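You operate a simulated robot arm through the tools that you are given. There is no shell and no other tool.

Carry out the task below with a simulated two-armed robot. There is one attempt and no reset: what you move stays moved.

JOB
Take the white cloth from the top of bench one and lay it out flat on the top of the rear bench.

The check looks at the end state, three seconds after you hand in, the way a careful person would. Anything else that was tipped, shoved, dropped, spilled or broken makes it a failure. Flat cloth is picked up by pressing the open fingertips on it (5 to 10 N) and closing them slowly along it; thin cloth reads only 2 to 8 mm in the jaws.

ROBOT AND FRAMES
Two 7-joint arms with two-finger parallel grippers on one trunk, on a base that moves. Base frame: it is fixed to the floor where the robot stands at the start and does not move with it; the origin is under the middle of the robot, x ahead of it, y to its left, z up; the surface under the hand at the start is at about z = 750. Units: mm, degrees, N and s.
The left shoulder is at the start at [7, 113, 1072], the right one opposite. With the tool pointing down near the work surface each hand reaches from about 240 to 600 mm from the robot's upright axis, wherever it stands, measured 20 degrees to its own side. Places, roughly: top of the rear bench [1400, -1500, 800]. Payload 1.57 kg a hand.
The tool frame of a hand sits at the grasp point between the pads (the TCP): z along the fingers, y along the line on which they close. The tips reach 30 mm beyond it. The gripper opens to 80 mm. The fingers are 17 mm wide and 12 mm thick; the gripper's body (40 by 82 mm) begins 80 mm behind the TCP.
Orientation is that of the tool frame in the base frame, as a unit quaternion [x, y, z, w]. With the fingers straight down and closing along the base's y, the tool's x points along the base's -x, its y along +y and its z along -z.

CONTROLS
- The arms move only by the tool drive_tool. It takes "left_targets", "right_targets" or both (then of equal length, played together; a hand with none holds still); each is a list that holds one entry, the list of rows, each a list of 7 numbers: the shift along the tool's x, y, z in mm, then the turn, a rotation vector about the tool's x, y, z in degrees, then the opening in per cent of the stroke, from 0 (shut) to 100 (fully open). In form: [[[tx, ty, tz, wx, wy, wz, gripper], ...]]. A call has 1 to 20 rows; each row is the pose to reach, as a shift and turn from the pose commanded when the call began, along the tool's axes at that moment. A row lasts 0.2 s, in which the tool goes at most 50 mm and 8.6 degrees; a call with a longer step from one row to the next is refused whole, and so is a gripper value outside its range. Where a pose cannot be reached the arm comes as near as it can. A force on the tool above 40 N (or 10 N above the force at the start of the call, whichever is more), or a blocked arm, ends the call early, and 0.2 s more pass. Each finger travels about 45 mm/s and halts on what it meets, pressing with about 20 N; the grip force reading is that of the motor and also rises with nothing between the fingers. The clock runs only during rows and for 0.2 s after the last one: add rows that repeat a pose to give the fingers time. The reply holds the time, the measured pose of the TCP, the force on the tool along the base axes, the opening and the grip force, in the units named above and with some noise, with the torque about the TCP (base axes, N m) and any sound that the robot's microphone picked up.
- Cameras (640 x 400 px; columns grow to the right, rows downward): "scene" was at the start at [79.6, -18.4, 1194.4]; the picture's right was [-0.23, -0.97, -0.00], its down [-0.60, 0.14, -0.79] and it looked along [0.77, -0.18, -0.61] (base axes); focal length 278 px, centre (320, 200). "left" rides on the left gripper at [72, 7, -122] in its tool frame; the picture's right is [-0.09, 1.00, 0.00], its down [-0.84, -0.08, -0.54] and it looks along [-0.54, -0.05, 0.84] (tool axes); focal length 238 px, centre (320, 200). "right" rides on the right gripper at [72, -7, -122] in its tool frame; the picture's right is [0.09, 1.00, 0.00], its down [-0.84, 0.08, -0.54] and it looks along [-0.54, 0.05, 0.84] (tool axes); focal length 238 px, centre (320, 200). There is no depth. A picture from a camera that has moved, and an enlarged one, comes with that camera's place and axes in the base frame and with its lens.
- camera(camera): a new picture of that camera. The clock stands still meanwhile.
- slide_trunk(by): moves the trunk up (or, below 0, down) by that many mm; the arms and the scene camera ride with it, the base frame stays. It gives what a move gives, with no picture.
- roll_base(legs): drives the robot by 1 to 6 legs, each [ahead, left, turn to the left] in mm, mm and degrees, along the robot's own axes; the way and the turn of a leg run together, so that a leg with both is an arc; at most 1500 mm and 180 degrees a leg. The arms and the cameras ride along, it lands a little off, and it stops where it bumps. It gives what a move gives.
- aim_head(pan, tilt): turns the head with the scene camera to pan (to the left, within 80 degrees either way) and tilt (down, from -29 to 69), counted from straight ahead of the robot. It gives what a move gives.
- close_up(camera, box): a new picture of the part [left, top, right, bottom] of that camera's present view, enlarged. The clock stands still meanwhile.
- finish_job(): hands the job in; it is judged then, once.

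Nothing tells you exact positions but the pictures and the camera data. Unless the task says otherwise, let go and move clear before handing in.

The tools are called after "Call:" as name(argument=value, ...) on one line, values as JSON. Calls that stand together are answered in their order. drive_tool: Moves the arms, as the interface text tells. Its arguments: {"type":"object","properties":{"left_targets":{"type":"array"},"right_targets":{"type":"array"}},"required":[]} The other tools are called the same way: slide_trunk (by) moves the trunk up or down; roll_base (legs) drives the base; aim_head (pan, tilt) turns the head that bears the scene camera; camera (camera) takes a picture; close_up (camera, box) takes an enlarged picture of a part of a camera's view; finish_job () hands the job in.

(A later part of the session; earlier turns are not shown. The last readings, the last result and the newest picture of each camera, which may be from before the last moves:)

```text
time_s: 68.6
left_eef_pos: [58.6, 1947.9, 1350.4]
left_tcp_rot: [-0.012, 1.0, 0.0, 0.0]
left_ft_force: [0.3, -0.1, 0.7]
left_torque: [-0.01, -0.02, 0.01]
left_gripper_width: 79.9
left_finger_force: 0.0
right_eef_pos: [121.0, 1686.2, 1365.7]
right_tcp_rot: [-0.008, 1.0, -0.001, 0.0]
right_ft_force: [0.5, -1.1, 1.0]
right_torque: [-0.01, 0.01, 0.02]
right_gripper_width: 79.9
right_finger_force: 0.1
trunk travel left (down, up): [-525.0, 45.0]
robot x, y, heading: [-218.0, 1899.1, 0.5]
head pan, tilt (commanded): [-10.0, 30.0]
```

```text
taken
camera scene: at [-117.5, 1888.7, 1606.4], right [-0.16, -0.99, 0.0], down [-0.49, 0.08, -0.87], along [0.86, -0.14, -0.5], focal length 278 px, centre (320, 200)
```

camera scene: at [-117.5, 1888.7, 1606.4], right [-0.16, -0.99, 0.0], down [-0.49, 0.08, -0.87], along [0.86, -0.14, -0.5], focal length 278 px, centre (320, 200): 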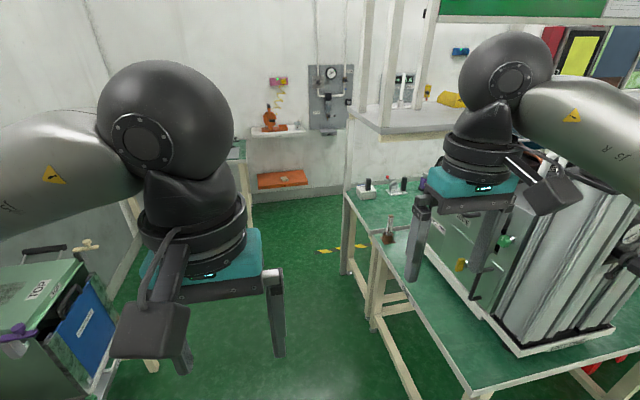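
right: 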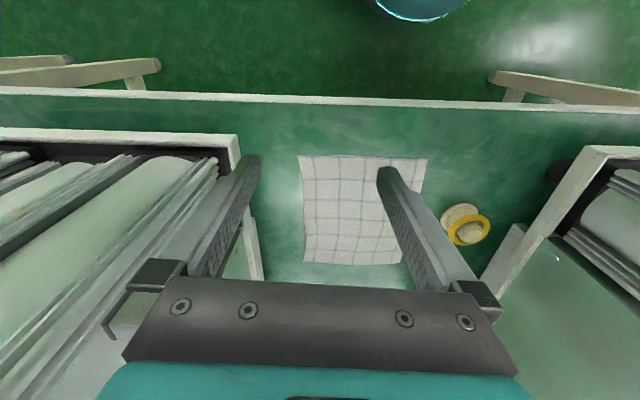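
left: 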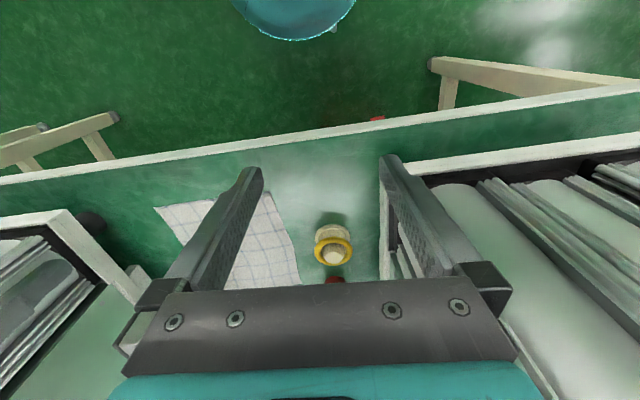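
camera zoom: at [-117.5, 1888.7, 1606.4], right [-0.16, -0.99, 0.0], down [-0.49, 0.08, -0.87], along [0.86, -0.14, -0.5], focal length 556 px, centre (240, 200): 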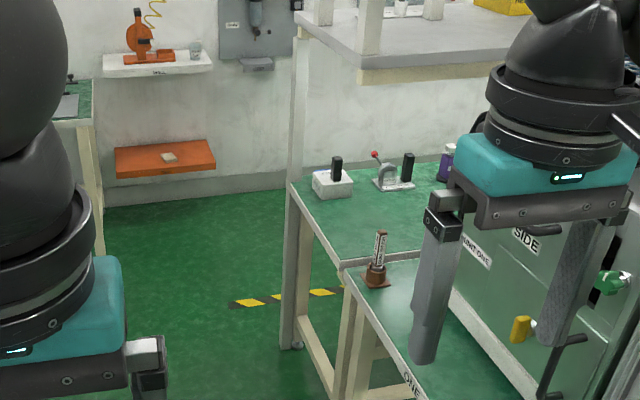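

The rear bench's left end is at about y ≈ 1450, x ≈ 980–1460. A shelf overhangs it from x ≈ 1100, and a button box, clamp and bottle stand toward the back, so the front strip there may be free. I'll drive round, face it and inspect it.

Call:
roll_base(legs=[[0, 100, 0], [1300, 0, -1], [0, 0, -90]])

Call:
aim_head(pan=0, tilt=30)

Call:
camera(camera="scene")

Call:
aim_head(pan=45, tilt=25)

Call:
camera(camera="scene")

```text
time_s: 79.7
left_eef_pos: [1107.0, 1731.2, 1350.2]
left_tcp_rot: [0.712, 0.702, -0.001, 0.0]
left_ft_force: [-0.1, 0.5, 0.2]
left_torque: [-0.02, 0.01, 0.01]
left_gripper_width: 80.0
left_finger_force: 0.0
right_eef_pos: [843.2, 1676.6, 1365.6]
right_tcp_rot: [0.715, 0.699, 0.001, 0.0]
right_ft_force: [-0.7, -1.6, -0.4]
right_torque: [0.01, -0.01, -0.02]
right_gripper_width: 80.0
right_finger_force: 0.0
trunk travel left (down, up): [-525.0, 45.0]
robot x, y, heading: [1069.2, 2006.5, -91.3]
head pan, tilt (commanded): [-10.0, 30.0]
```

```text
time_s: 80.4
left_eef_pos: [1106.9, 1729.2, 1350.6]
left_tcp_rot: [0.712, 0.702, -0.001, 0.0]
left_ft_force: [0.2, -0.2, -0.1]
left_torque: [0.01, 0.0, -0.01]
left_gripper_width: 80.1
left_finger_force: 0.0
right_eef_pos: [843.7, 1677.5, 1365.3]
right_tcp_rot: [0.714, 0.7, 0.0, 0.001]
right_ft_force: [-1.0, 0.1, 0.6]
right_torque: [0.02, -0.01, -0.01]
right_gripper_width: 79.8
right_finger_force: 0.2
trunk travel left (down, up): [-525.0, 45.0]
robot x, y, heading: [1072.9, 2005.2, -90.9]
head pan, tilt (commanded): [0.0, 30.0]
```

```text
taken
camera scene: at [1069.1, 1907.9, 1606.4], right [-1.0, 0.02, 0.0], down [0.01, 0.5, -0.87], along [-0.02, -0.87, -0.5], focal length 278 px, centre (320, 200)
```

scene: 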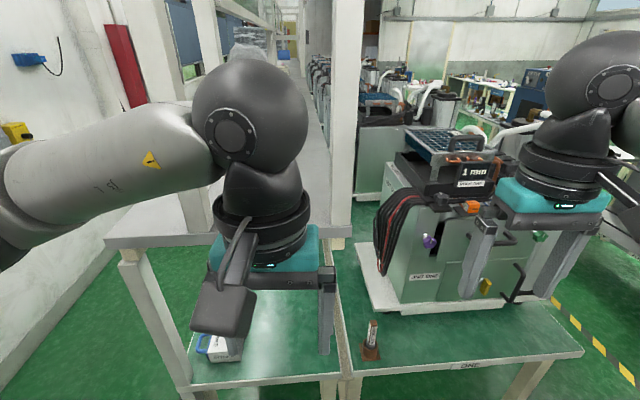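

```text
time_s: 81.5
left_eef_pos: [1106.8, 1731.1, 1351.2]
left_tcp_rot: [0.712, 0.702, -0.001, 0.0]
left_ft_force: [-0.1, 0.4, -0.2]
left_torque: [0.01, -0.01, 0.0]
left_gripper_width: 79.7
left_finger_force: 0.1
right_eef_pos: [844.6, 1677.3, 1365.6]
right_tcp_rot: [0.715, 0.699, 0.0, -0.001]
right_ft_force: [-0.3, -0.3, 0.5]
right_torque: [-0.01, 0.03, -0.01]
right_gripper_width: 80.2
right_finger_force: 0.0
trunk travel left (down, up): [-525.0, 45.0]
robot x, y, heading: [1072.3, 2007.6, -90.9]
head pan, tilt (commanded): [45.0, 25.0]
```

```text
taken
camera scene: at [1134.7, 1931.8, 1614.3], right [-0.72, -0.69, 0.0], down [-0.29, 0.31, -0.91], along [0.63, -0.65, -0.42], focal length 278 px, centre (320, 200)
```

scene: 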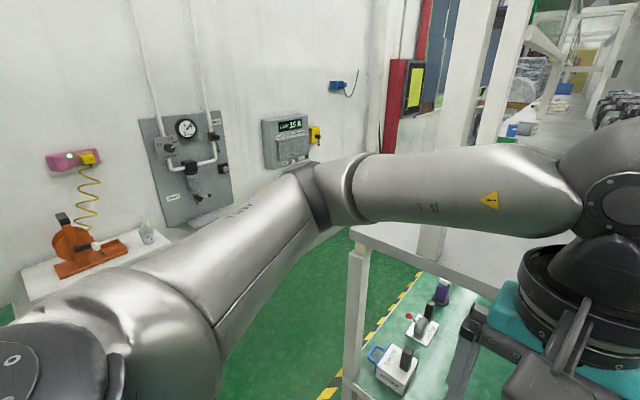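

The rear bench spans x ≈ 990–1420 and ends at y ≈ 1490, under a shelf at about z 1200. The button box is near its back edge and the front strip looks free. I'll lower the trunk to look in under the shelf and check the landing area.

Call:
slide_trunk(by=-400)

Call:
aim_head(pan=5, tilt=25)

Call:
camera(camera="scene")

Call:
camera(camera="left")

Call:
camera(camera="right")

```text
time_s: 85.3
left_eef_pos: [1107.2, 1731.0, 951.3]
left_tcp_rot: [0.712, 0.702, -0.001, 0.0]
left_ft_force: [0.0, -0.2, 0.2]
left_torque: [-0.02, 0.01, -0.01]
left_gripper_width: 80.0
left_finger_force: 0.0
right_eef_pos: [843.8, 1676.7, 965.5]
right_tcp_rot: [0.715, 0.7, 0.001, 0.0]
right_ft_force: [-0.1, -0.3, 0.1]
right_torque: [0.0, -0.01, -0.02]
right_gripper_width: 80.2
right_finger_force: 0.1
trunk travel left (down, up): [-125.0, 445.0]
robot x, y, heading: [1073.1, 2007.9, -90.9]
head pan, tilt (commanded): [45.0, 25.0]
```

```text
time_s: 86.4
left_eef_pos: [1107.9, 1730.0, 950.4]
left_tcp_rot: [0.712, 0.703, -0.001, 0.0]
left_ft_force: [-0.5, -0.4, -0.3]
left_torque: [-0.05, 0.01, 0.01]
left_gripper_width: 80.0
left_finger_force: 0.0
right_eef_pos: [844.3, 1676.1, 965.0]
right_tcp_rot: [0.715, 0.699, 0.0, 0.0]
right_ft_force: [-0.4, 0.6, 0.3]
right_torque: [-0.01, 0.0, 0.02]
right_gripper_width: 80.2
right_finger_force: 0.0
trunk travel left (down, up): [-125.0, 445.0]
robot x, y, heading: [1072.4, 2007.8, -91.3]
head pan, tilt (commanded): [5.0, 25.0]
```

```text
taken
camera scene: at [1077.2, 1906.4, 1214.4], right [-1.0, -0.07, 0.0], down [-0.03, 0.42, -0.91], along [0.06, -0.9, -0.42], focal length 278 px, centre (320, 200)
```

scene: 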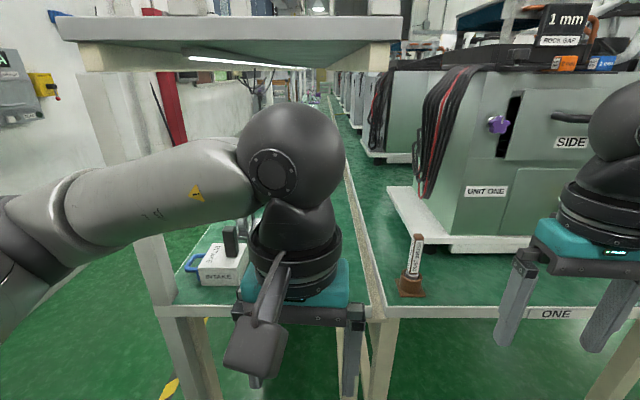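

```text
taken
camera left: at [1115.6, 1803.7, 1071.9], right [0.99, -0.11, 0.0], down [-0.09, -0.83, 0.54], along [-0.06, -0.54, -0.84], focal length 238 px, centre (320, 200)
```

left: 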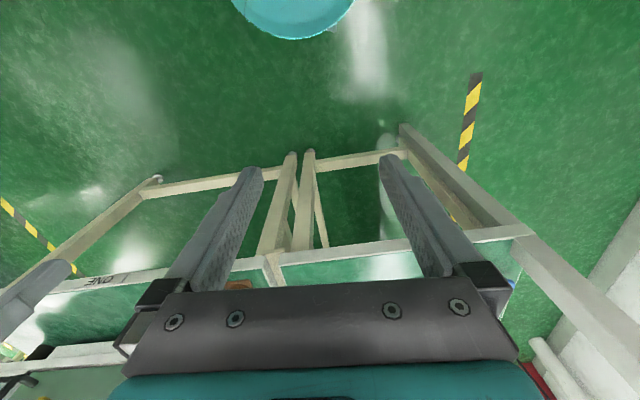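

```text
taken
camera right: at [838.3, 1748.5, 1087.9], right [1.0, 0.07, 0.0], down [0.06, -0.84, 0.54], along [0.04, -0.54, -0.84], focal length 238 px, centre (320, 200)
```

right: 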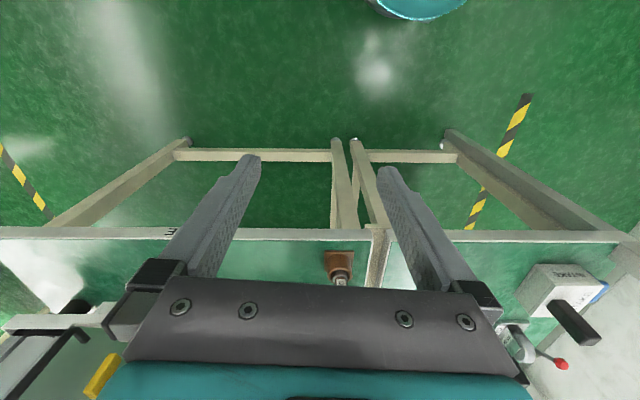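

Under the shelf (underside about z 1215) there is the INTAKE box at x ≈ 1261–1377, y ≈ 1390–1450. The strip x ≈ 1005–1255 seems free, but my left hand blocks part of it. I'll shift sideways to see the whole strip.

Call:
roll_base(legs=[[0, 170, 1]])

Call:
aim_head(pan=-10, tilt=25)

Call:
camera(camera="scene")

Call:
close_up(camera="scene", box=[200, 150, 440, 300])

```text
time_s: 87.9
left_eef_pos: [1283.8, 1729.8, 950.0]
left_tcp_rot: [0.704, 0.711, 0.0, 0.001]
left_ft_force: [-0.6, 0.6, 0.0]
left_torque: [-0.02, 0.03, -0.01]
left_gripper_width: 80.1
left_finger_force: 0.1
right_eef_pos: [1022.3, 1670.1, 966.1]
right_tcp_rot: [0.706, 0.708, 0.001, 0.0]
right_ft_force: [0.5, 0.3, -0.9]
right_torque: [-0.02, 0.01, -0.02]
right_gripper_width: 79.9
right_finger_force: 0.1
trunk travel left (down, up): [-125.0, 445.0]
robot x, y, heading: [1240.7, 2001.4, -89.9]
head pan, tilt (commanded): [5.0, 25.0]
```

```text
time_s: 88.6
left_eef_pos: [1283.0, 1729.0, 950.0]
left_tcp_rot: [0.704, 0.711, 0.0, 0.0]
left_ft_force: [-0.1, 0.0, 0.8]
left_torque: [0.04, 0.0, -0.04]
left_gripper_width: 80.2
left_finger_force: 0.0
right_eef_pos: [1021.4, 1669.8, 965.8]
right_tcp_rot: [0.706, 0.708, 0.0, -0.001]
right_ft_force: [0.3, 0.4, -0.9]
right_torque: [-0.01, -0.04, -0.01]
right_gripper_width: 80.0
right_finger_force: 0.0
trunk travel left (down, up): [-125.0, 445.0]
robot x, y, heading: [1240.3, 2008.0, -89.7]
head pan, tilt (commanded): [-10.0, 25.0]
```

```text
taken
camera scene: at [1224.9, 1906.1, 1214.4], right [-0.99, 0.17, 0.0], down [0.07, 0.42, -0.91], along [-0.15, -0.89, -0.42], focal length 278 px, centre (320, 200)
```

scene: 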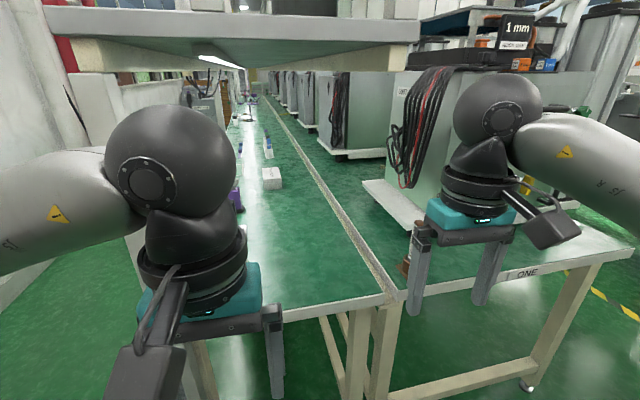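

```text
2.67 times, centred on (320, 225) of scene
camera zoom: at [1224.9, 1906.1, 1214.4], right [-0.99, 0.17, 0.0], down [0.07, 0.42, -0.91], along [-0.15, -0.89, -0.42], focal length 742 px, centre (320, 133)
```

zoom: 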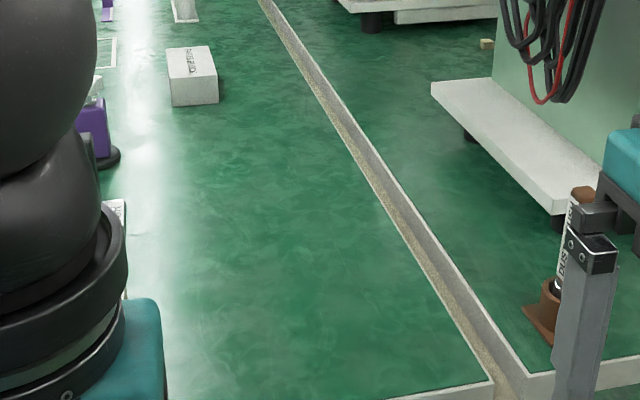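

The strip x ≈ 1035–1250, y ≈ 900–1500 is clear: the white block is at y ≈ 890 and the clamp at x > 1320. The cloth will fit there with its near edge around y ≈ 1460. Before fetching it, I'll dry-run the laying motion here with fingers tipped forward under the shelf, to see whether the arms can do it.

Call:
roll_base(legs=[[50, -105, 0]])

Call:
drive_tool(left_targets=[[[-23, 4, -10, 0, -8, 0, 50], [-46, 8, -20, 0, -16, 0, 50], [-70, 12, -30, 0, -24, 0, 50], [-93, 16, -40, 0, -32, 0, 50], [-116, 20, -50, 0, -40, 0, 50], [-140, 24, -60, 0, -48, 0, 50], [-163, 28, -70, 0, -56, 0, 50], [-186, 32, -80, 0, -64, 0, 50], [-210, 37, -90, 0, -70, 0, 50]]], right_targets=[[[-18, 15, -8, 0, -8, 0, 50], [-36, 30, -16, 0, -16, 0, 50], [-53, 46, -25, 0, -24, 0, 50], [-71, 61, -33, 0, -32, 0, 50], [-89, 77, -42, 0, -40, 0, 50], [-107, 92, -50, 0, -48, 0, 50], [-124, 107, -58, 0, -56, 0, 50], [-142, 123, -67, 0, -64, 0, 50], [-160, 138, -75, 0, -70, 0, 50]]])

Call:
aim_head(pan=0, tilt=30)

Call:
camera(camera="scene")

```text
time_s: 89.9
left_eef_pos: [1176.5, 1680.6, 950.6]
left_tcp_rot: [0.706, 0.708, 0.0, 0.001]
left_ft_force: [0.2, -0.3, 0.5]
left_torque: [0.02, -0.01, 0.01]
left_gripper_width: 79.7
left_finger_force: 0.1
right_eef_pos: [913.8, 1621.6, 965.2]
right_tcp_rot: [0.707, 0.707, 0.0, 0.0]
right_ft_force: [0.0, -0.2, -0.8]
right_torque: [0.01, -0.03, -0.01]
right_gripper_width: 80.0
right_finger_force: 0.0
trunk travel left (down, up): [-125.0, 445.0]
robot x, y, heading: [1134.2, 1959.8, -90.1]
head pan, tilt (commanded): [-10.0, 25.0]
```

```text
time_s: 91.9
left_eef_pos: [1216.4, 1472.4, 1041.6]
left_tcp_rot: [0.578, 0.579, -0.406, 0.407]
left_ft_force: [0.2, 0.7, 0.0]
left_torque: [0.01, -0.01, 0.03]
left_gripper_width: 40.3
left_finger_force: 0.2
right_eef_pos: [1052.2, 1463.9, 1042.4]
right_tcp_rot: [0.579, 0.578, -0.406, 0.406]
right_ft_force: [-0.8, 0.3, -0.3]
right_torque: [0.0, -0.03, 0.0]
right_gripper_width: 40.3
right_finger_force: 0.0
trunk travel left (down, up): [-125.0, 445.0]
robot x, y, heading: [1131.5, 1962.1, -89.8]
head pan, tilt (commanded): [-10.0, 25.0]
```

```text
time_s: 92.6
left_eef_pos: [1217.0, 1473.1, 1041.3]
left_tcp_rot: [0.579, 0.58, -0.405, 0.406]
left_ft_force: [-0.2, 0.1, -0.1]
left_torque: [0.0, -0.01, -0.02]
left_gripper_width: 40.1
left_finger_force: 0.1
right_eef_pos: [1051.4, 1466.5, 1042.0]
right_tcp_rot: [0.58, 0.579, -0.406, 0.405]
right_ft_force: [-0.8, -0.7, -0.5]
right_torque: [0.01, -0.02, -0.01]
right_gripper_width: 40.1
right_finger_force: 0.1
trunk travel left (down, up): [-125.0, 445.0]
robot x, y, heading: [1138.3, 1957.9, -89.9]
head pan, tilt (commanded): [0.0, 30.0]
```

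```text
taken
camera scene: at [1134.5, 1857.5, 1206.4], right [-1.0, 0.0, 0.0], down [0.0, 0.5, -0.87], along [0.0, -0.87, -0.5], focal length 278 px, centre (320, 200)
```

scene: 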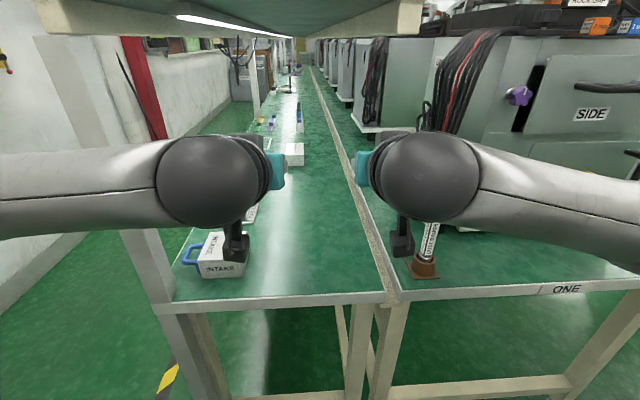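

The arms manage this posture well: both hands are at z ≈ 1041, tipped 70° forward. Now I'll test the deep end of the stroke, to y ≈ 1235 under the shelf, and then the diagonal path back down.

Call:
drive_tool(left_targets=[[[-13, 0, 36, 0, 0, 0, 50], [-26, 0, 72, 0, 0, 0, 50], [-39, 0, 108, 0, 0, 0, 50], [-52, 0, 144, 0, 0, 0, 50], [-66, 0, 180, 0, 0, 0, 50], [-79, 0, 216, 0, 0, 0, 50]]], right_targets=[[[-13, 0, 36, 0, 0, 0, 50], [-26, 0, 72, 0, 0, 0, 50], [-39, 0, 108, 0, 0, 0, 50], [-52, 0, 144, 0, 0, 0, 50], [-66, 0, 180, 0, 0, 0, 50], [-79, 0, 216, 0, 0, 0, 50]]])

Call:
camera(camera="scene")

Call:
camera(camera="left")

Call:
camera(camera="right")

```text
time_s: 94.0
left_eef_pos: [1215.4, 1240.4, 1039.4]
left_tcp_rot: [0.578, 0.579, -0.405, 0.407]
left_ft_force: [-0.3, -0.4, 0.2]
left_torque: [-0.01, -0.02, -0.02]
left_gripper_width: 39.8
left_finger_force: 0.1
right_eef_pos: [1051.6, 1234.5, 1043.5]
right_tcp_rot: [0.578, 0.58, -0.405, 0.406]
right_ft_force: [-0.7, 0.5, 0.4]
right_torque: [-0.01, 0.0, -0.01]
right_gripper_width: 40.2
right_finger_force: 0.0
trunk travel left (down, up): [-125.0, 445.0]
robot x, y, heading: [1132.9, 1955.6, -90.0]
head pan, tilt (commanded): [0.0, 30.0]
```

```text
taken
camera scene: at [1134.6, 1857.2, 1206.3], right [-1.0, 0.0, 0.0], down [0.0, 0.5, -0.87], along [0.0, -0.87, -0.5], focal length 278 px, centre (320, 200)
```

scene: 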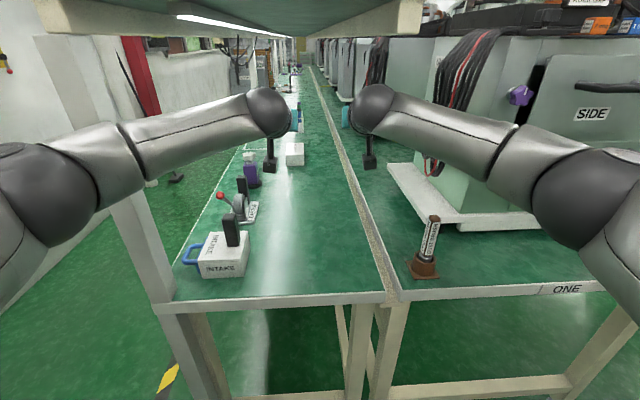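

```text
taken
camera left: at [1222.7, 1381.3, 1012.8], right [1.0, -0.03, 0.09], down [-0.08, 0.22, 0.97], along [-0.05, -0.97, 0.22], focal length 238 px, centre (320, 200)
```

left: 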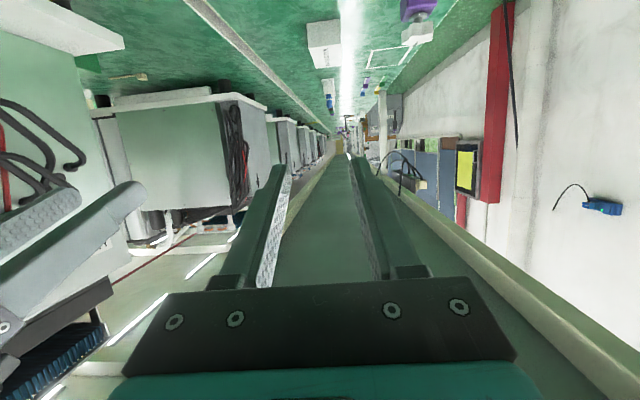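

```text
taken
camera right: at [1044.8, 1373.6, 1017.1], right [1.0, 0.03, -0.09], down [0.08, 0.22, 0.97], along [0.05, -0.97, 0.22], focal length 238 px, centre (320, 200)
```

right: 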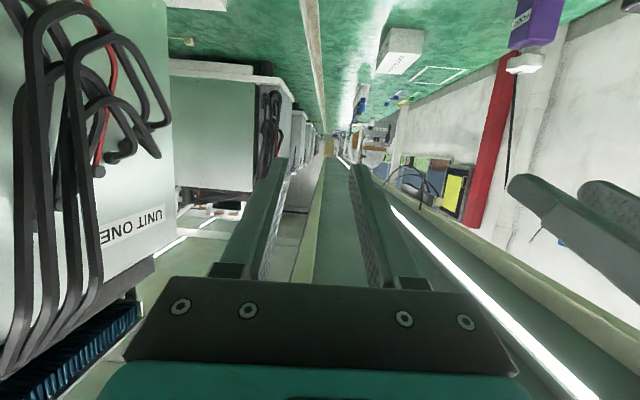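

That reach works as well, with clear views under the shelf. Next I'll dry-run the diagonal pull-back and lowering, stopping above the bench, and then probe the surface gently to find its height.

Call:
drive_tool(left_targets=[[[39, 0, -19, 0, 0, 0, 50], [78, 0, -37, 0, 0, 0, 50], [117, 0, -56, 0, 0, 0, 50], [156, 0, -74, 0, 0, 0, 50], [195, 0, -93, 0, 0, 0, 50], [233, 0, -112, 0, 0, 0, 50], [271, 0, -130, 0, 0, 0, 50]]], right_targets=[[[39, 0, -19, 0, 0, 0, 50], [78, 0, -37, 0, 0, 0, 50], [117, 0, -56, 0, 0, 0, 50], [156, 0, -74, 0, 0, 0, 50], [195, 0, -93, 0, 0, 0, 50], [233, 0, -112, 0, 0, 0, 50], [271, 0, -130, 0, 0, 0, 50]]])

Call:
camera(camera="scene")

```text
time_s: 95.6
left_eef_pos: [1190.0, 1456.7, 845.9]
left_tcp_rot: [0.576, 0.584, -0.4, 0.409]
left_ft_force: [0.5, 0.6, 0.2]
left_torque: [0.03, -0.03, 0.0]
left_gripper_width: 39.9
left_finger_force: 0.1
left hand out of reach, approached as far as the arm can: row 6, 7
right_eef_pos: [1077.0, 1447.0, 846.4]
right_tcp_rot: [0.584, 0.578, -0.407, 0.399]
right_ft_force: [0.0, 0.3, 0.3]
right_torque: [-0.02, 0.01, 0.01]
right_gripper_width: 40.0
right_finger_force: 0.1
right hand out of reach, approached as far as the arm can: row 6, 7
trunk travel left (down, up): [-125.0, 445.0]
robot x, y, heading: [1132.1, 1957.2, -90.0]
head pan, tilt (commanded): [0.0, 30.0]
```

```text
taken
camera scene: at [1134.4, 1857.4, 1206.3], right [-1.0, 0.0, 0.0], down [0.0, 0.5, -0.87], along [0.0, -0.87, -0.5], focal length 278 px, centre (320, 200)
```

scene: 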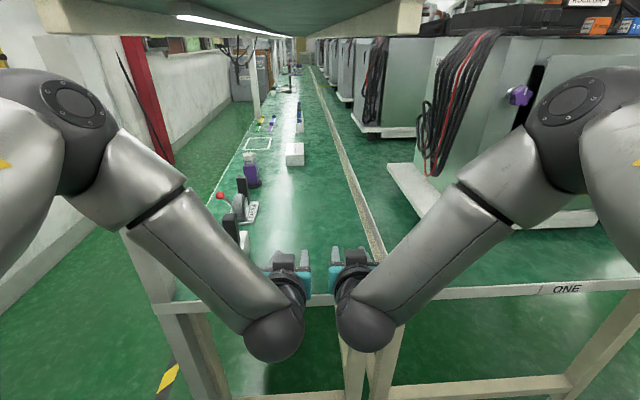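

The low, close end is at a joint limit with the trunk this high: the hands drifted inward. I'll raise the hands, lower the trunk by 120 mm so the stroke is at a better height, and retest.

Call:
drive_tool(left_targets=[[[-38, 0, -14, 0, 0, 0, 50], [-76, 0, -28, 0, 0, 0, 50], [-113, 0, -41, 0, 0, 0, 50], [-150, 0, -55, 0, 0, 0, 50], [-188, 0, -68, 0, 0, 0, 50]]], right_targets=[[[-38, 0, -14, 0, 0, 0, 50], [-76, 0, -28, 0, 0, 0, 50], [-113, 0, -41, 0, 0, 0, 50], [-150, 0, -55, 0, 0, 0, 50], [-188, 0, -68, 0, 0, 0, 50]]])

Call:
slide_trunk(by=-120)

Call:
camera(camera="scene")

```text
time_s: 96.8
left_eef_pos: [1186.9, 1454.1, 1049.0]
left_tcp_rot: [0.578, 0.58, -0.405, 0.407]
left_ft_force: [-0.5, 0.5, 0.0]
left_torque: [0.02, 0.02, 0.01]
left_gripper_width: 40.1
left_finger_force: 0.1
right_eef_pos: [1077.4, 1445.2, 1045.6]
right_tcp_rot: [0.58, 0.579, -0.406, 0.405]
right_ft_force: [0.3, -0.2, -0.1]
right_torque: [0.02, 0.0, 0.0]
right_gripper_width: 40.1
right_finger_force: 0.2
trunk travel left (down, up): [-125.0, 445.0]
robot x, y, heading: [1134.3, 1957.6, -90.1]
head pan, tilt (commanded): [0.0, 30.0]
```

```text
time_s: 98.3
left_eef_pos: [1187.9, 1454.4, 927.8]
left_tcp_rot: [0.578, 0.58, -0.406, 0.407]
left_ft_force: [0.4, 0.4, 0.0]
left_torque: [-0.02, 0.02, 0.0]
left_gripper_width: 40.0
left_finger_force: 0.1
right_eef_pos: [1077.4, 1445.6, 924.5]
right_tcp_rot: [0.58, 0.579, -0.406, 0.405]
right_ft_force: [-0.2, 0.1, 0.1]
right_torque: [0.03, 0.02, 0.01]
right_gripper_width: 39.9
right_finger_force: 0.1
trunk travel left (down, up): [-5.0, 565.0]
robot x, y, heading: [1136.7, 1957.1, -90.2]
head pan, tilt (commanded): [0.0, 30.0]
```

```text
taken
camera scene: at [1134.5, 1857.6, 1086.5], right [-1.0, 0.0, 0.0], down [0.0, 0.5, -0.87], along [0.0, -0.87, -0.5], focal length 278 px, centre (320, 200)
```

scene: 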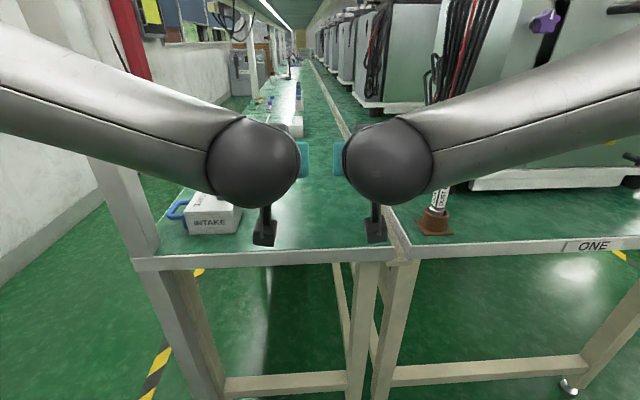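

The trunk is down 120, with the hands at z ≈ 926 over the bench end. I'll restore the 165 mm hand spacing and lower towards the bench to check the limits again.

Call:
drive_tool(left_targets=[[[0, 28, 0, 0, 0, 0, 50], [24, 28, 9, 0, 0, 0, 50], [47, 28, 17, 0, 0, 0, 50], [71, 28, 26, 0, 0, 0, 50], [90, 28, 33, 0, 0, 0, 50]]], right_targets=[[[0, -25, 0, 0, 0, 0, 50], [24, -25, 9, 0, 0, 0, 50], [47, -25, 17, 0, 0, 0, 50], [71, -25, 26, 0, 0, 0, 50], [90, -25, 33, 0, 0, 0, 50]]])

Call:
camera(camera="scene")

```text
time_s: 99.5
left_eef_pos: [1215.6, 1453.8, 831.1]
left_tcp_rot: [0.577, 0.58, -0.405, 0.407]
left_ft_force: [-0.2, 0.4, 0.2]
left_torque: [0.01, -0.02, 0.05]
left_gripper_width: 39.9
left_finger_force: 0.1
right_eef_pos: [1052.9, 1443.8, 831.1]
right_tcp_rot: [0.58, 0.578, -0.406, 0.405]
right_ft_force: [-0.2, 0.6, -0.7]
right_torque: [0.01, 0.01, 0.01]
right_gripper_width: 40.1
right_finger_force: 0.2
trunk travel left (down, up): [-5.0, 565.0]
robot x, y, heading: [1137.4, 1959.7, -89.9]
head pan, tilt (commanded): [0.0, 30.0]
```

```text
taken
camera scene: at [1134.5, 1857.5, 1086.4], right [-1.0, 0.0, 0.0], down [0.0, 0.5, -0.87], along [0.0, -0.87, -0.5], focal length 278 px, centre (320, 200)
```

scene: 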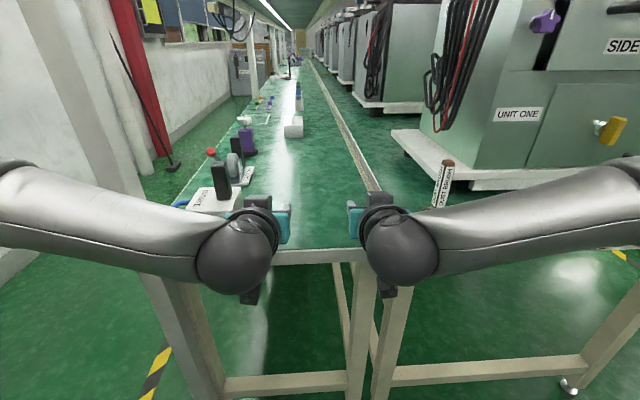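

That reaches fine at z ≈ 831. Now I'll probe gently for the bench height with small steps.

Call:
drive_tool(left_targets=[[[4, 0, 1.4, 0, 0, 0, 50], [8, 0, 2.8, 0, 0, 0, 50], [11, 0, 4, 0, 0, 0, 50]]], right_targets=[[[4, 0, 1.4, 0, 0, 0, 50], [8, 0, 2.8, 0, 0, 0, 50], [11, 0, 4, 0, 0, 0, 50]]])

Call:
drive_tool(left_targets=[[[2, 0, 0.7, 0, 0, 0, 50], [4, 0, 1.4, 0, 0, 0, 50]]], right_targets=[[[2, 0, 0.7, 0, 0, 0, 50], [4, 0, 1.4, 0, 0, 0, 50]]])

Call:
drive_tool(left_targets=[[[2, 0, 0.7, 0, 0, 0, 50], [4, 0, 1.4, 0, 0, 0, 50]]], right_targets=[[[2, 0, 0.7, 0, 0, 0, 50], [4, 0, 1.4, 0, 0, 0, 50]]])

```text
time_s: 100.3
left_eef_pos: [1216.0, 1453.4, 819.5]
left_tcp_rot: [0.578, 0.579, -0.406, 0.406]
left_ft_force: [0.1, -0.8, -0.6]
left_torque: [-0.04, 0.0, 0.0]
left_gripper_width: 40.2
left_finger_force: 0.1
right_eef_pos: [1052.1, 1443.6, 817.5]
right_tcp_rot: [0.579, 0.579, -0.406, 0.406]
right_ft_force: [-0.7, 0.6, -0.2]
right_torque: [0.01, 0.0, 0.03]
right_gripper_width: 39.9
right_finger_force: 0.1
trunk travel left (down, up): [-5.0, 565.0]
robot x, y, heading: [1135.5, 1954.4, -90.4]
head pan, tilt (commanded): [0.0, 30.0]
```

```text
time_s: 100.9
left_eef_pos: [1215.9, 1454.3, 816.2]
left_tcp_rot: [0.578, 0.58, -0.405, 0.407]
left_ft_force: [-0.7, 0.8, 0.5]
left_torque: [-0.01, 0.0, 0.01]
left_gripper_width: 40.1
left_finger_force: 0.1
right_eef_pos: [1053.4, 1445.1, 813.8]
right_tcp_rot: [0.579, 0.579, -0.406, 0.406]
right_ft_force: [0.1, 0.0, 0.2]
right_torque: [0.02, -0.02, 0.01]
right_gripper_width: 40.0
right_finger_force: 0.0
trunk travel left (down, up): [-5.0, 565.0]
robot x, y, heading: [1131.7, 1957.9, -90.1]
head pan, tilt (commanded): [0.0, 30.0]
```

```text
time_s: 101.5
left_eef_pos: [1216.6, 1453.5, 811.3]
left_tcp_rot: [0.578, 0.581, -0.404, 0.407]
left_ft_force: [-0.1, 0.0, 0.4]
left_torque: [-0.01, 0.0, 0.0]
left_gripper_width: 39.8
left_finger_force: 0.0
right_eef_pos: [1052.5, 1445.3, 807.6]
right_tcp_rot: [0.58, 0.579, -0.406, 0.405]
right_ft_force: [-0.7, 0.1, 0.2]
right_torque: [0.0, 0.01, 0.0]
right_gripper_width: 40.1
right_finger_force: 0.1
trunk travel left (down, up): [-5.0, 565.0]
robot x, y, heading: [1134.0, 1957.3, -90.1]
head pan, tilt (commanded): [0.0, 30.0]
```

Still no contact at TCP z ≈ 808–811. I'll carry on down in small steps.

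Call:
drive_tool(left_targets=[[[3, 0, 1, 0, 0, 0, 50], [6, 0, 2, 0, 0, 0, 50], [9, 0, 3.2, 0, 0, 0, 50]]], right_targets=[[[2, 0, 0.7, 0, 0, 0, 50], [4, 0, 1.4, 0, 0, 0, 50], [6, 0, 2, 0, 0, 0, 50]]])

Call:
drive_tool(left_targets=[[[2, 0, 0.7, 0, 0, 0, 50], [4, 0, 1.4, 0, 0, 0, 50]]], right_targets=[[[2, 0, 0.7, 0, 0, 0, 50], [4, 0, 1.4, 0, 0, 0, 50]]])

Call:
camera(camera="scene")

Call:
close_up(camera="scene", box=[180, 160, 480, 320])

```text
time_s: 102.3
left_eef_pos: [1215.6, 1454.2, 801.6]
left_tcp_rot: [0.578, 0.58, -0.404, 0.407]
left_ft_force: [-0.4, -0.4, -0.5]
left_torque: [-0.03, -0.02, -0.02]
left_gripper_width: 40.1
left_finger_force: 0.1
right_eef_pos: [1052.3, 1444.7, 802.0]
right_tcp_rot: [0.579, 0.579, -0.406, 0.406]
right_ft_force: [0.4, 0.3, -0.3]
right_torque: [0.0, -0.01, -0.02]
right_gripper_width: 39.7
right_finger_force: 0.0
trunk travel left (down, up): [-5.0, 565.0]
robot x, y, heading: [1137.1, 1958.0, -90.1]
head pan, tilt (commanded): [0.0, 30.0]
```

```text
time_s: 102.9
left_eef_pos: [1216.2, 1454.7, 798.3]
left_tcp_rot: [0.577, 0.58, -0.404, 0.407]
left_ft_force: [-0.1, 0.6, -0.4]
left_torque: [0.01, 0.02, -0.02]
left_gripper_width: 40.3
left_finger_force: 0.0
right_eef_pos: [1050.9, 1443.5, 798.4]
right_tcp_rot: [0.58, 0.579, -0.406, 0.405]
right_ft_force: [0.1, 0.0, 0.7]
right_torque: [0.02, 0.01, -0.02]
right_gripper_width: 39.8
right_finger_force: 0.0
trunk travel left (down, up): [-5.0, 565.0]
robot x, y, heading: [1135.9, 1957.7, -90.1]
head pan, tilt (commanded): [0.0, 30.0]
```

```text
taken
camera scene: at [1134.6, 1857.5, 1086.4], right [-1.0, 0.0, 0.0], down [0.0, 0.5, -0.87], along [0.0, -0.87, -0.5], focal length 278 px, centre (320, 200)
```

scene: 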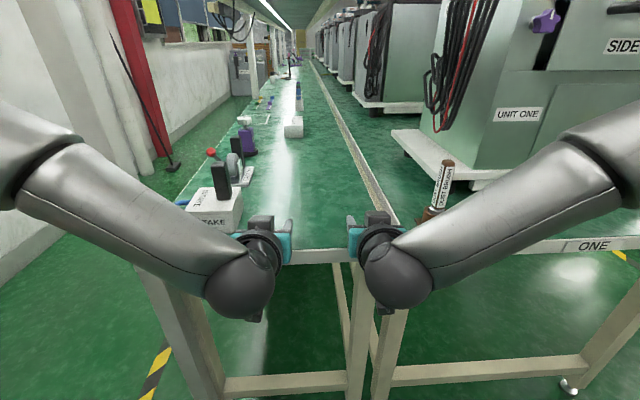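

```text
2.13 times, centred on (330, 240) of scene
camera zoom: at [1134.6, 1857.5, 1086.4], right [-1.0, 0.0, 0.0], down [0.0, 0.5, -0.87], along [0.0, -0.87, -0.5], focal length 593 px, centre (299, 115)
```

zoom: 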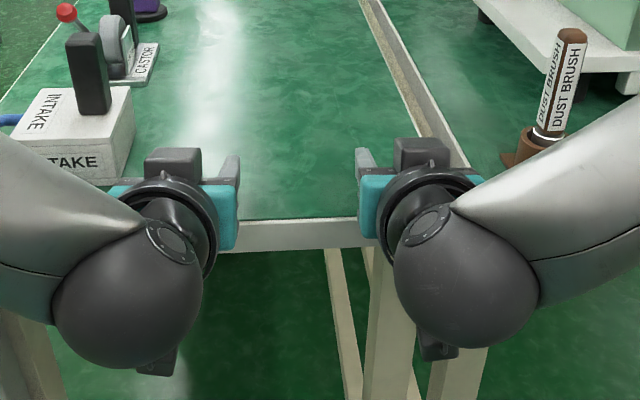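

Still no contact, with the fingertip undersides at about z 780. The view shows the tips just above the bench, so I'll continue in small steps.

Call:
drive_tool(left_targets=[[[2, 0, 0.7, 0, 0, 0, 50], [4, 0, 1.4, 0, 0, 0, 50]]], right_targets=[[[2, 0, 0.7, 0, 0, 0, 50], [4, 0, 1.4, 0, 0, 0, 50]]])

Call:
drive_tool(left_targets=[[[2, 0, 0.7, 0, 0, 0, 50], [4, 0, 1.4, 0, 0, 0, 50]]], right_targets=[[[2, 0, 0.7, 0, 0, 0, 50], [4, 0, 1.4, 0, 0, 0, 50]]])

Call:
drive_tool(left_targets=[[[2, 0, 0.7, 0, 0, 0, 50], [4, 0, 1.4, 0, 0, 0, 50]]], right_targets=[[[2, 0, 0.7, 0, 0, 0, 50], [4, 0, 1.4, 0, 0, 0, 50]]])

```text
time_s: 103.5
left_eef_pos: [1215.8, 1454.5, 793.3]
left_tcp_rot: [0.578, 0.58, -0.405, 0.407]
left_ft_force: [0.2, 0.2, 0.7]
left_torque: [-0.03, 0.0, 0.01]
left_gripper_width: 40.2
left_finger_force: 0.1
right_eef_pos: [1051.8, 1444.4, 793.0]
right_tcp_rot: [0.579, 0.579, -0.406, 0.406]
right_ft_force: [0.1, 0.3, -0.3]
right_torque: [0.02, -0.01, -0.03]
right_gripper_width: 40.0
right_finger_force: 0.1
trunk travel left (down, up): [-5.0, 565.0]
robot x, y, heading: [1132.3, 1957.2, -90.1]
head pan, tilt (commanded): [0.0, 30.0]
```

```text
time_s: 104.1
left_eef_pos: [1217.0, 1454.3, 790.1]
left_tcp_rot: [0.578, 0.58, -0.405, 0.407]
left_ft_force: [0.5, 0.4, 0.0]
left_torque: [-0.02, 0.03, 0.0]
left_gripper_width: 39.9
left_finger_force: 0.0
right_eef_pos: [1050.6, 1443.4, 790.4]
right_tcp_rot: [0.58, 0.579, -0.406, 0.405]
right_ft_force: [0.8, -0.6, 0.4]
right_torque: [-0.04, 0.01, 0.01]
right_gripper_width: 40.1
right_finger_force: 0.0
trunk travel left (down, up): [-5.0, 565.0]
robot x, y, heading: [1131.8, 1961.1, -90.2]
head pan, tilt (commanded): [0.0, 30.0]
```

```text
time_s: 104.7
left_eef_pos: [1216.5, 1454.4, 785.2]
left_tcp_rot: [0.577, 0.581, -0.404, 0.408]
left_ft_force: [0.2, -0.2, -0.3]
left_torque: [0.04, 0.02, 0.01]
left_gripper_width: 40.1
left_finger_force: 0.1
right_eef_pos: [1051.2, 1443.0, 784.3]
right_tcp_rot: [0.58, 0.579, -0.406, 0.405]
right_ft_force: [-0.9, -0.5, -0.3]
right_torque: [0.0, 0.0, 0.0]
right_gripper_width: 39.8
right_finger_force: 0.1
trunk travel left (down, up): [-5.0, 565.0]
robot x, y, heading: [1135.7, 1957.3, -89.8]
head pan, tilt (commanded): [0.0, 30.0]
```

Fingertip undersides are at about z 767 with still no contact, so the rear bench is nearer z 750–760. I'll keep probing.

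Call:
drive_tool(left_targets=[[[2, 0, 0.7, 0, 0, 0, 50], [4, 0, 1.4, 0, 0, 0, 50]]], right_targets=[[[2, 0, 0.7, 0, 0, 0, 50], [4, 0, 1.4, 0, 0, 0, 50]]])

Call:
drive_tool(left_targets=[[[2, 0, 0.7, 0, 0, 0, 50], [4, 0, 1.4, 0, 0, 0, 50]]], right_targets=[[[2, 0, 0.7, 0, 0, 0, 50], [4, 0, 1.4, 0, 0, 0, 50]]])

Call:
close_up(camera="left", box=[160, 100, 480, 300])

Call:
close_up(camera="scene", box=[180, 160, 480, 320])

```text
time_s: 105.3
left_eef_pos: [1216.8, 1454.4, 780.7]
left_tcp_rot: [0.577, 0.581, -0.404, 0.407]
left_ft_force: [0.5, 0.0, 0.2]
left_torque: [-0.02, 0.02, 0.01]
left_gripper_width: 40.0
left_finger_force: 0.1
right_eef_pos: [1053.0, 1445.6, 779.8]
right_tcp_rot: [0.58, 0.579, -0.406, 0.405]
right_ft_force: [-0.1, -0.2, 0.5]
right_torque: [-0.02, 0.01, 0.01]
right_gripper_width: 39.9
right_finger_force: 0.2
trunk travel left (down, up): [-5.0, 565.0]
robot x, y, heading: [1135.7, 1954.2, -90.0]
head pan, tilt (commanded): [0.0, 30.0]
```

```text
time_s: 105.9
left_eef_pos: [1216.1, 1454.7, 776.3]
left_tcp_rot: [0.577, 0.581, -0.403, 0.408]
left_ft_force: [-0.1, 0.7, 0.1]
left_torque: [-0.01, -0.04, -0.01]
left_gripper_width: 40.0
left_finger_force: 0.0
right_eef_pos: [1052.6, 1445.1, 777.5]
right_tcp_rot: [0.58, 0.579, -0.406, 0.405]
right_ft_force: [-0.5, 0.3, 0.9]
right_torque: [0.03, -0.01, 0.01]
right_gripper_width: 40.3
right_finger_force: 0.0
trunk travel left (down, up): [-5.0, 565.0]
robot x, y, heading: [1135.5, 1958.0, -89.9]
head pan, tilt (commanded): [0.0, 30.0]
```

```text
2.00 times, centred on (320, 200) of left
camera zoom: at [1222.5, 1594.6, 750.0], right [1.0, -0.03, 0.09], down [-0.08, 0.22, 0.97], along [-0.04, -0.97, 0.22], focal length 477 px, centre (320, 200)
```

zoom: 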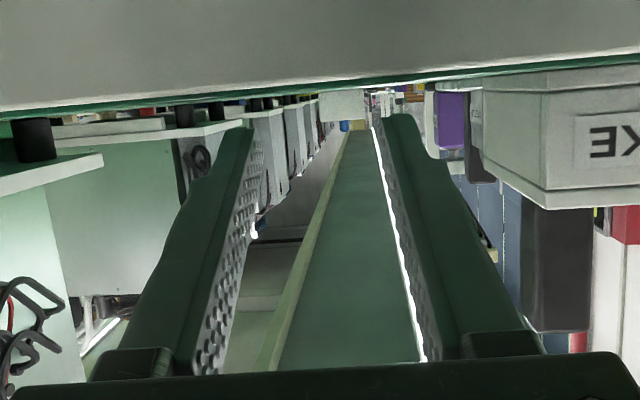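

```text
2.13 times, centred on (330, 240) of scene
camera zoom: at [1134.5, 1857.5, 1086.4], right [-1.0, 0.0, 0.0], down [0.0, 0.5, -0.87], along [0.0, -0.87, -0.5], focal length 593 px, centre (299, 115)
```

zoom: 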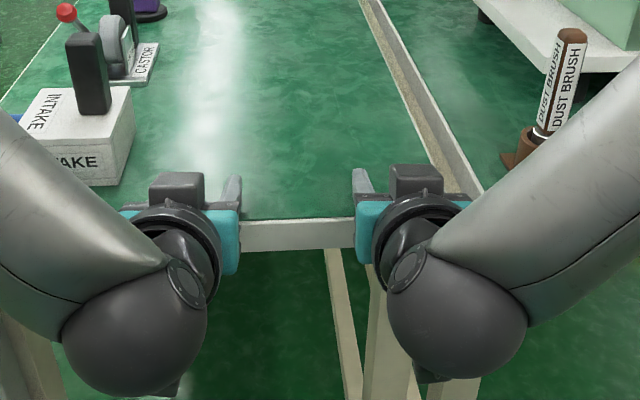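

From the left camera, level with the edge, the rear bench top is at z ≈ 750. That moves my map slightly: the bench end is at y ≈ 1455, its front edge at x ≈ 997 and the INTAKE box at x ≥ 1300. I'll confirm the height with a last few mm of probing.

Call:
drive_tool(left_targets=[[[2, 0, 0.7, 0, 0, 0, 50], [4, 0, 1.4, 0, 0, 0, 50], [6, 0, 2.1, 0, 0, 0, 50]]], right_targets=[[[2, 0, 0.7, 0, 0, 0, 50], [4, 0, 1.4, 0, 0, 0, 50], [6, 0, 2.1, 0, 0, 0, 50]]])

Call:
drive_tool(left_targets=[[[1.5, 0, 0.5, 0, 0, 0, 50], [3, 0, 1, 0, 0, 0, 50]]], right_targets=[[[1.5, 0, 0.5, 0, 0, 0, 50], [3, 0, 1, 0, 0, 0, 50]]])

Call:
drive_tool(left_targets=[[[1.5, 0, 0.5, 0, 0, 0, 50], [3, 0, 1, 0, 0, 0, 50]]], right_targets=[[[1.5, 0, 0.5, 0, 0, 0, 50], [3, 0, 1, 0, 0, 0, 50]]])

```text
time_s: 106.7
left_eef_pos: [1215.2, 1453.6, 772.3]
left_tcp_rot: [0.578, 0.583, -0.402, 0.407]
left_ft_force: [-0.4, -0.9, 0.9]
left_torque: [-0.01, 0.0, 0.0]
left_gripper_width: 40.0
left_finger_force: 0.0
right_eef_pos: [1054.3, 1445.6, 772.8]
right_tcp_rot: [0.582, 0.578, -0.407, 0.402]
right_ft_force: [0.6, -0.8, 0.9]
right_torque: [-0.03, 0.02, -0.02]
right_gripper_width: 39.8
right_finger_force: 0.1
trunk travel left (down, up): [-5.0, 565.0]
robot x, y, heading: [1134.9, 1958.1, -90.0]
head pan, tilt (commanded): [0.0, 30.0]
```

```text
time_s: 107.3
left_eef_pos: [1214.0, 1454.7, 768.4]
left_tcp_rot: [0.577, 0.583, -0.401, 0.408]
left_ft_force: [-0.6, -0.2, -0.5]
left_torque: [0.01, 0.01, 0.01]
left_gripper_width: 40.2
left_finger_force: 0.1
left hand out of reach, approached as far as the arm can: row 2
right_eef_pos: [1054.2, 1446.1, 768.9]
right_tcp_rot: [0.581, 0.579, -0.406, 0.402]
right_ft_force: [-0.3, 0.3, -0.2]
right_torque: [0.0, -0.01, 0.01]
right_gripper_width: 39.9
right_finger_force: 0.0
right hand out of reach, approached as far as the arm can: row 1, 2
trunk travel left (down, up): [-5.0, 565.0]
robot x, y, heading: [1139.7, 1955.3, -90.1]
head pan, tilt (commanded): [0.0, 30.0]
```

```text
time_s: 107.9
left_eef_pos: [1212.7, 1453.2, 767.7]
left_tcp_rot: [0.577, 0.581, -0.403, 0.408]
left_ft_force: [0.7, 2.0, 4.3]
left_torque: [-0.12, 0.1, -0.06]
left_gripper_width: 39.5
left_finger_force: 0.1
right_eef_pos: [1056.9, 1446.2, 767.5]
right_tcp_rot: [0.581, 0.578, -0.407, 0.404]
right_ft_force: [0.2, -0.9, 3.0]
right_torque: [-0.15, -0.04, -0.07]
right_gripper_width: 39.4
right_finger_force: 0.2
trunk travel left (down, up): [-5.0, 565.0]
robot x, y, heading: [1136.4, 1957.4, -90.1]
head pan, tilt (commanded): [0.0, 30.0]
```

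Contact at TCP z ≈ 767.5 means the rear bench top is at z ≈ 749. The 70° pitch is right at the limit there, so I'll use about 60° instead. I'll test the deep starting pose for the lay (y ≈ 1190, z ≈ 1000) at 60° with the trunk low.

Call:
drive_tool(left_targets=[[[-44, 1, -16, 0, 0, 0, 50], [-88, 2, -32, 0, 0, 0, 50], [-133, 3, -48, 0, 0, 0, 50], [-177, 3, -64, 0, 0, 0, 50], [-221, 3, -80, 0, 0, 0, 50], [-236, 3, -39, 0, 2, 0, 50], [-251, 3, 2, 0, 4, 0, 50], [-266, 3, 44, 0, 6, 0, 50], [-281, 3, 85, 0, 8, 0, 50], [-296, 3, 126, 0, 10, 0, 50], [-311, 3, 167, 0, 10, 0, 50]]], right_targets=[[[-44, -1, -16, 0, 0, 0, 50], [-88, -2, -32, 0, 0, 0, 50], [-133, -4, -48, 0, 0, 0, 50], [-177, -4, -64, 0, 0, 0, 50], [-221, -4, -80, 0, 0, 0, 50], [-236, -4, -39, 0, 2, 0, 50], [-251, -4, 2, 0, 4, 0, 50], [-266, -4, 44, 0, 6, 0, 50], [-281, -4, 85, 0, 8, 0, 50], [-296, -4, 126, 0, 10, 0, 50], [-311, -4, 167, 0, 10, 0, 50]]])

Call:
camera(camera="scene")

```text
time_s: 110.3
left_eef_pos: [1215.9, 1222.7, 1000.1]
left_tcp_rot: [0.611, 0.614, -0.355, 0.353]
left_ft_force: [0.2, -0.4, 0.3]
left_torque: [0.02, 0.07, -0.1]
left_gripper_width: 39.8
left_finger_force: 0.0
left hand out of reach, approached as far as the arm can: row 11
right_eef_pos: [1057.4, 1227.6, 1002.7]
right_tcp_rot: [0.61, 0.615, -0.353, 0.353]
right_ft_force: [1.9, 0.6, -0.1]
right_torque: [-0.01, 0.03, -0.11]
right_gripper_width: 40.0
right_finger_force: 0.0
right hand out of reach, approached as far as the arm can: row 11
trunk travel left (down, up): [-5.0, 565.0]
robot x, y, heading: [1132.3, 1956.7, -90.1]
head pan, tilt (commanded): [0.0, 30.0]
```

```text
taken
camera scene: at [1137.5, 1857.4, 1086.4], right [-1.0, 0.0, 0.0], down [0.0, 0.5, -0.87], along [0.0, -0.87, -0.5], focal length 278 px, centre (320, 200)
```

scene: 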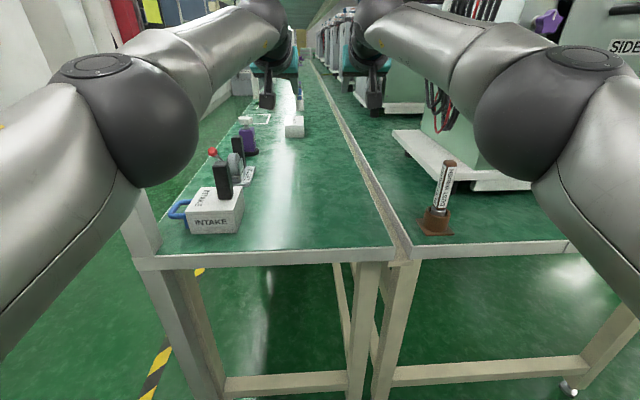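

At 60° the arms reach about 725 mm ahead, so a base position of y ≈ 1915 gives the whole laying stroke. The landing spot and motion are settled, so I'll withdraw the hands, back off, restore the trunk and return for the cloth.

Call:
drive_tool(left_targets=[[[22, 0, -38, 0, 0, 0, 50], [44, 0, -76, 0, 0, 0, 50], [66, 0, -114, 0, 0, 0, 50], [88, 0, -152, 0, 0, 0, 50], [110, 0, -190, 0, 0, 0, 50]]], right_targets=[[[22, 0, -38, 0, 0, 0, 50], [44, 0, -76, 0, 0, 0, 50], [66, 0, -114, 0, 0, 0, 50], [88, 0, -152, 0, 0, 0, 50], [110, 0, -190, 0, 0, 0, 50]]])

Call:
roll_base(legs=[[-150, 0, 0]])

Call:
slide_trunk(by=120)

Call:
drive_tool(left_targets=[[[8, 0, -14, 0, 7.5, 0, 50], [16, 0, -28, 0, 15, 0, 50], [24, 0, -42, 0, 22.5, 0, 50], [32, 0, -56, 0, 30, 0, 50], [41, 0, -70, 0, 37.5, 0, 50], [49, 0, -84, 0, 45, 0, 50], [57, 0, -98, 0, 52.5, 0, 50], [65, 0, -112, 0, 60, 0, 50]]], right_targets=[[[8, 0, -14, 0, 7.5, 0, 50], [16, 0, -28, 0, 15, 0, 50], [24, 0, -42, 0, 22.5, 0, 50], [32, 0, -56, 0, 30, 0, 50], [41, 0, -70, 0, 37.5, 0, 50], [49, 0, -84, 0, 45, 0, 50], [57, 0, -98, 0, 52.5, 0, 50], [65, 0, -112, 0, 60, 0, 50]]])

```text
time_s: 111.5
left_eef_pos: [1216.2, 1443.8, 1003.1]
left_tcp_rot: [0.611, 0.613, -0.354, 0.355]
left_ft_force: [-0.6, -0.6, -0.2]
left_torque: [0.0, 0.0, -0.01]
left_gripper_width: 39.9
left_finger_force: 0.0
right_eef_pos: [1049.7, 1442.3, 1004.3]
right_tcp_rot: [0.614, 0.611, -0.355, 0.353]
right_ft_force: [0.8, -0.4, -0.4]
right_torque: [0.0, 0.01, -0.01]
right_gripper_width: 40.1
right_finger_force: 0.2
trunk travel left (down, up): [-5.0, 565.0]
robot x, y, heading: [1134.7, 1955.5, -90.2]
head pan, tilt (commanded): [0.0, 30.0]
```

```text
time_s: 112.9
left_eef_pos: [1215.0, 1591.3, 1002.7]
left_tcp_rot: [0.612, 0.612, -0.354, 0.354]
left_ft_force: [0.7, 0.5, -0.4]
left_torque: [0.02, -0.02, 0.02]
left_gripper_width: 39.8
left_finger_force: 0.2
right_eef_pos: [1049.7, 1592.7, 1004.3]
right_tcp_rot: [0.614, 0.611, -0.354, 0.352]
right_ft_force: [0.6, -0.5, -0.3]
right_torque: [0.0, -0.01, 0.02]
right_gripper_width: 40.1
right_finger_force: 0.0
trunk travel left (down, up): [-5.0, 565.0]
robot x, y, heading: [1136.9, 2105.8, -90.4]
head pan, tilt (commanded): [0.0, 30.0]
```

```text
time_s: 114.4
left_eef_pos: [1215.5, 1592.2, 1121.1]
left_tcp_rot: [0.612, 0.612, -0.354, 0.354]
left_ft_force: [0.0, 0.4, -0.2]
left_torque: [0.03, 0.02, 0.0]
left_gripper_width: 40.2
left_finger_force: 0.1
right_eef_pos: [1049.4, 1592.7, 1125.2]
right_tcp_rot: [0.614, 0.611, -0.354, 0.352]
right_ft_force: [-0.3, 0.1, 0.2]
right_torque: [-0.01, -0.01, -0.01]
right_gripper_width: 40.1
right_finger_force: 0.0
trunk travel left (down, up): [-125.0, 445.0]
robot x, y, heading: [1134.5, 2106.7, -90.3]
head pan, tilt (commanded): [0.0, 30.0]
```

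```text
time_s: 116.2
left_eef_pos: [1214.4, 1720.9, 1122.9]
left_tcp_rot: [0.707, 0.707, 0.001, -0.001]
left_ft_force: [0.2, 1.0, -0.3]
left_torque: [0.0, 0.01, -0.05]
left_gripper_width: 40.1
left_finger_force: 0.0
right_eef_pos: [1047.8, 1723.2, 1123.3]
right_tcp_rot: [0.709, 0.705, 0.0, 0.0]
right_ft_force: [-0.3, 0.6, 0.1]
right_torque: [-0.02, 0.04, 0.01]
right_gripper_width: 39.9
right_finger_force: 0.2
trunk travel left (down, up): [-125.0, 445.0]
robot x, y, heading: [1140.0, 2106.6, -90.5]
head pan, tilt (commanded): [0.0, 30.0]
```

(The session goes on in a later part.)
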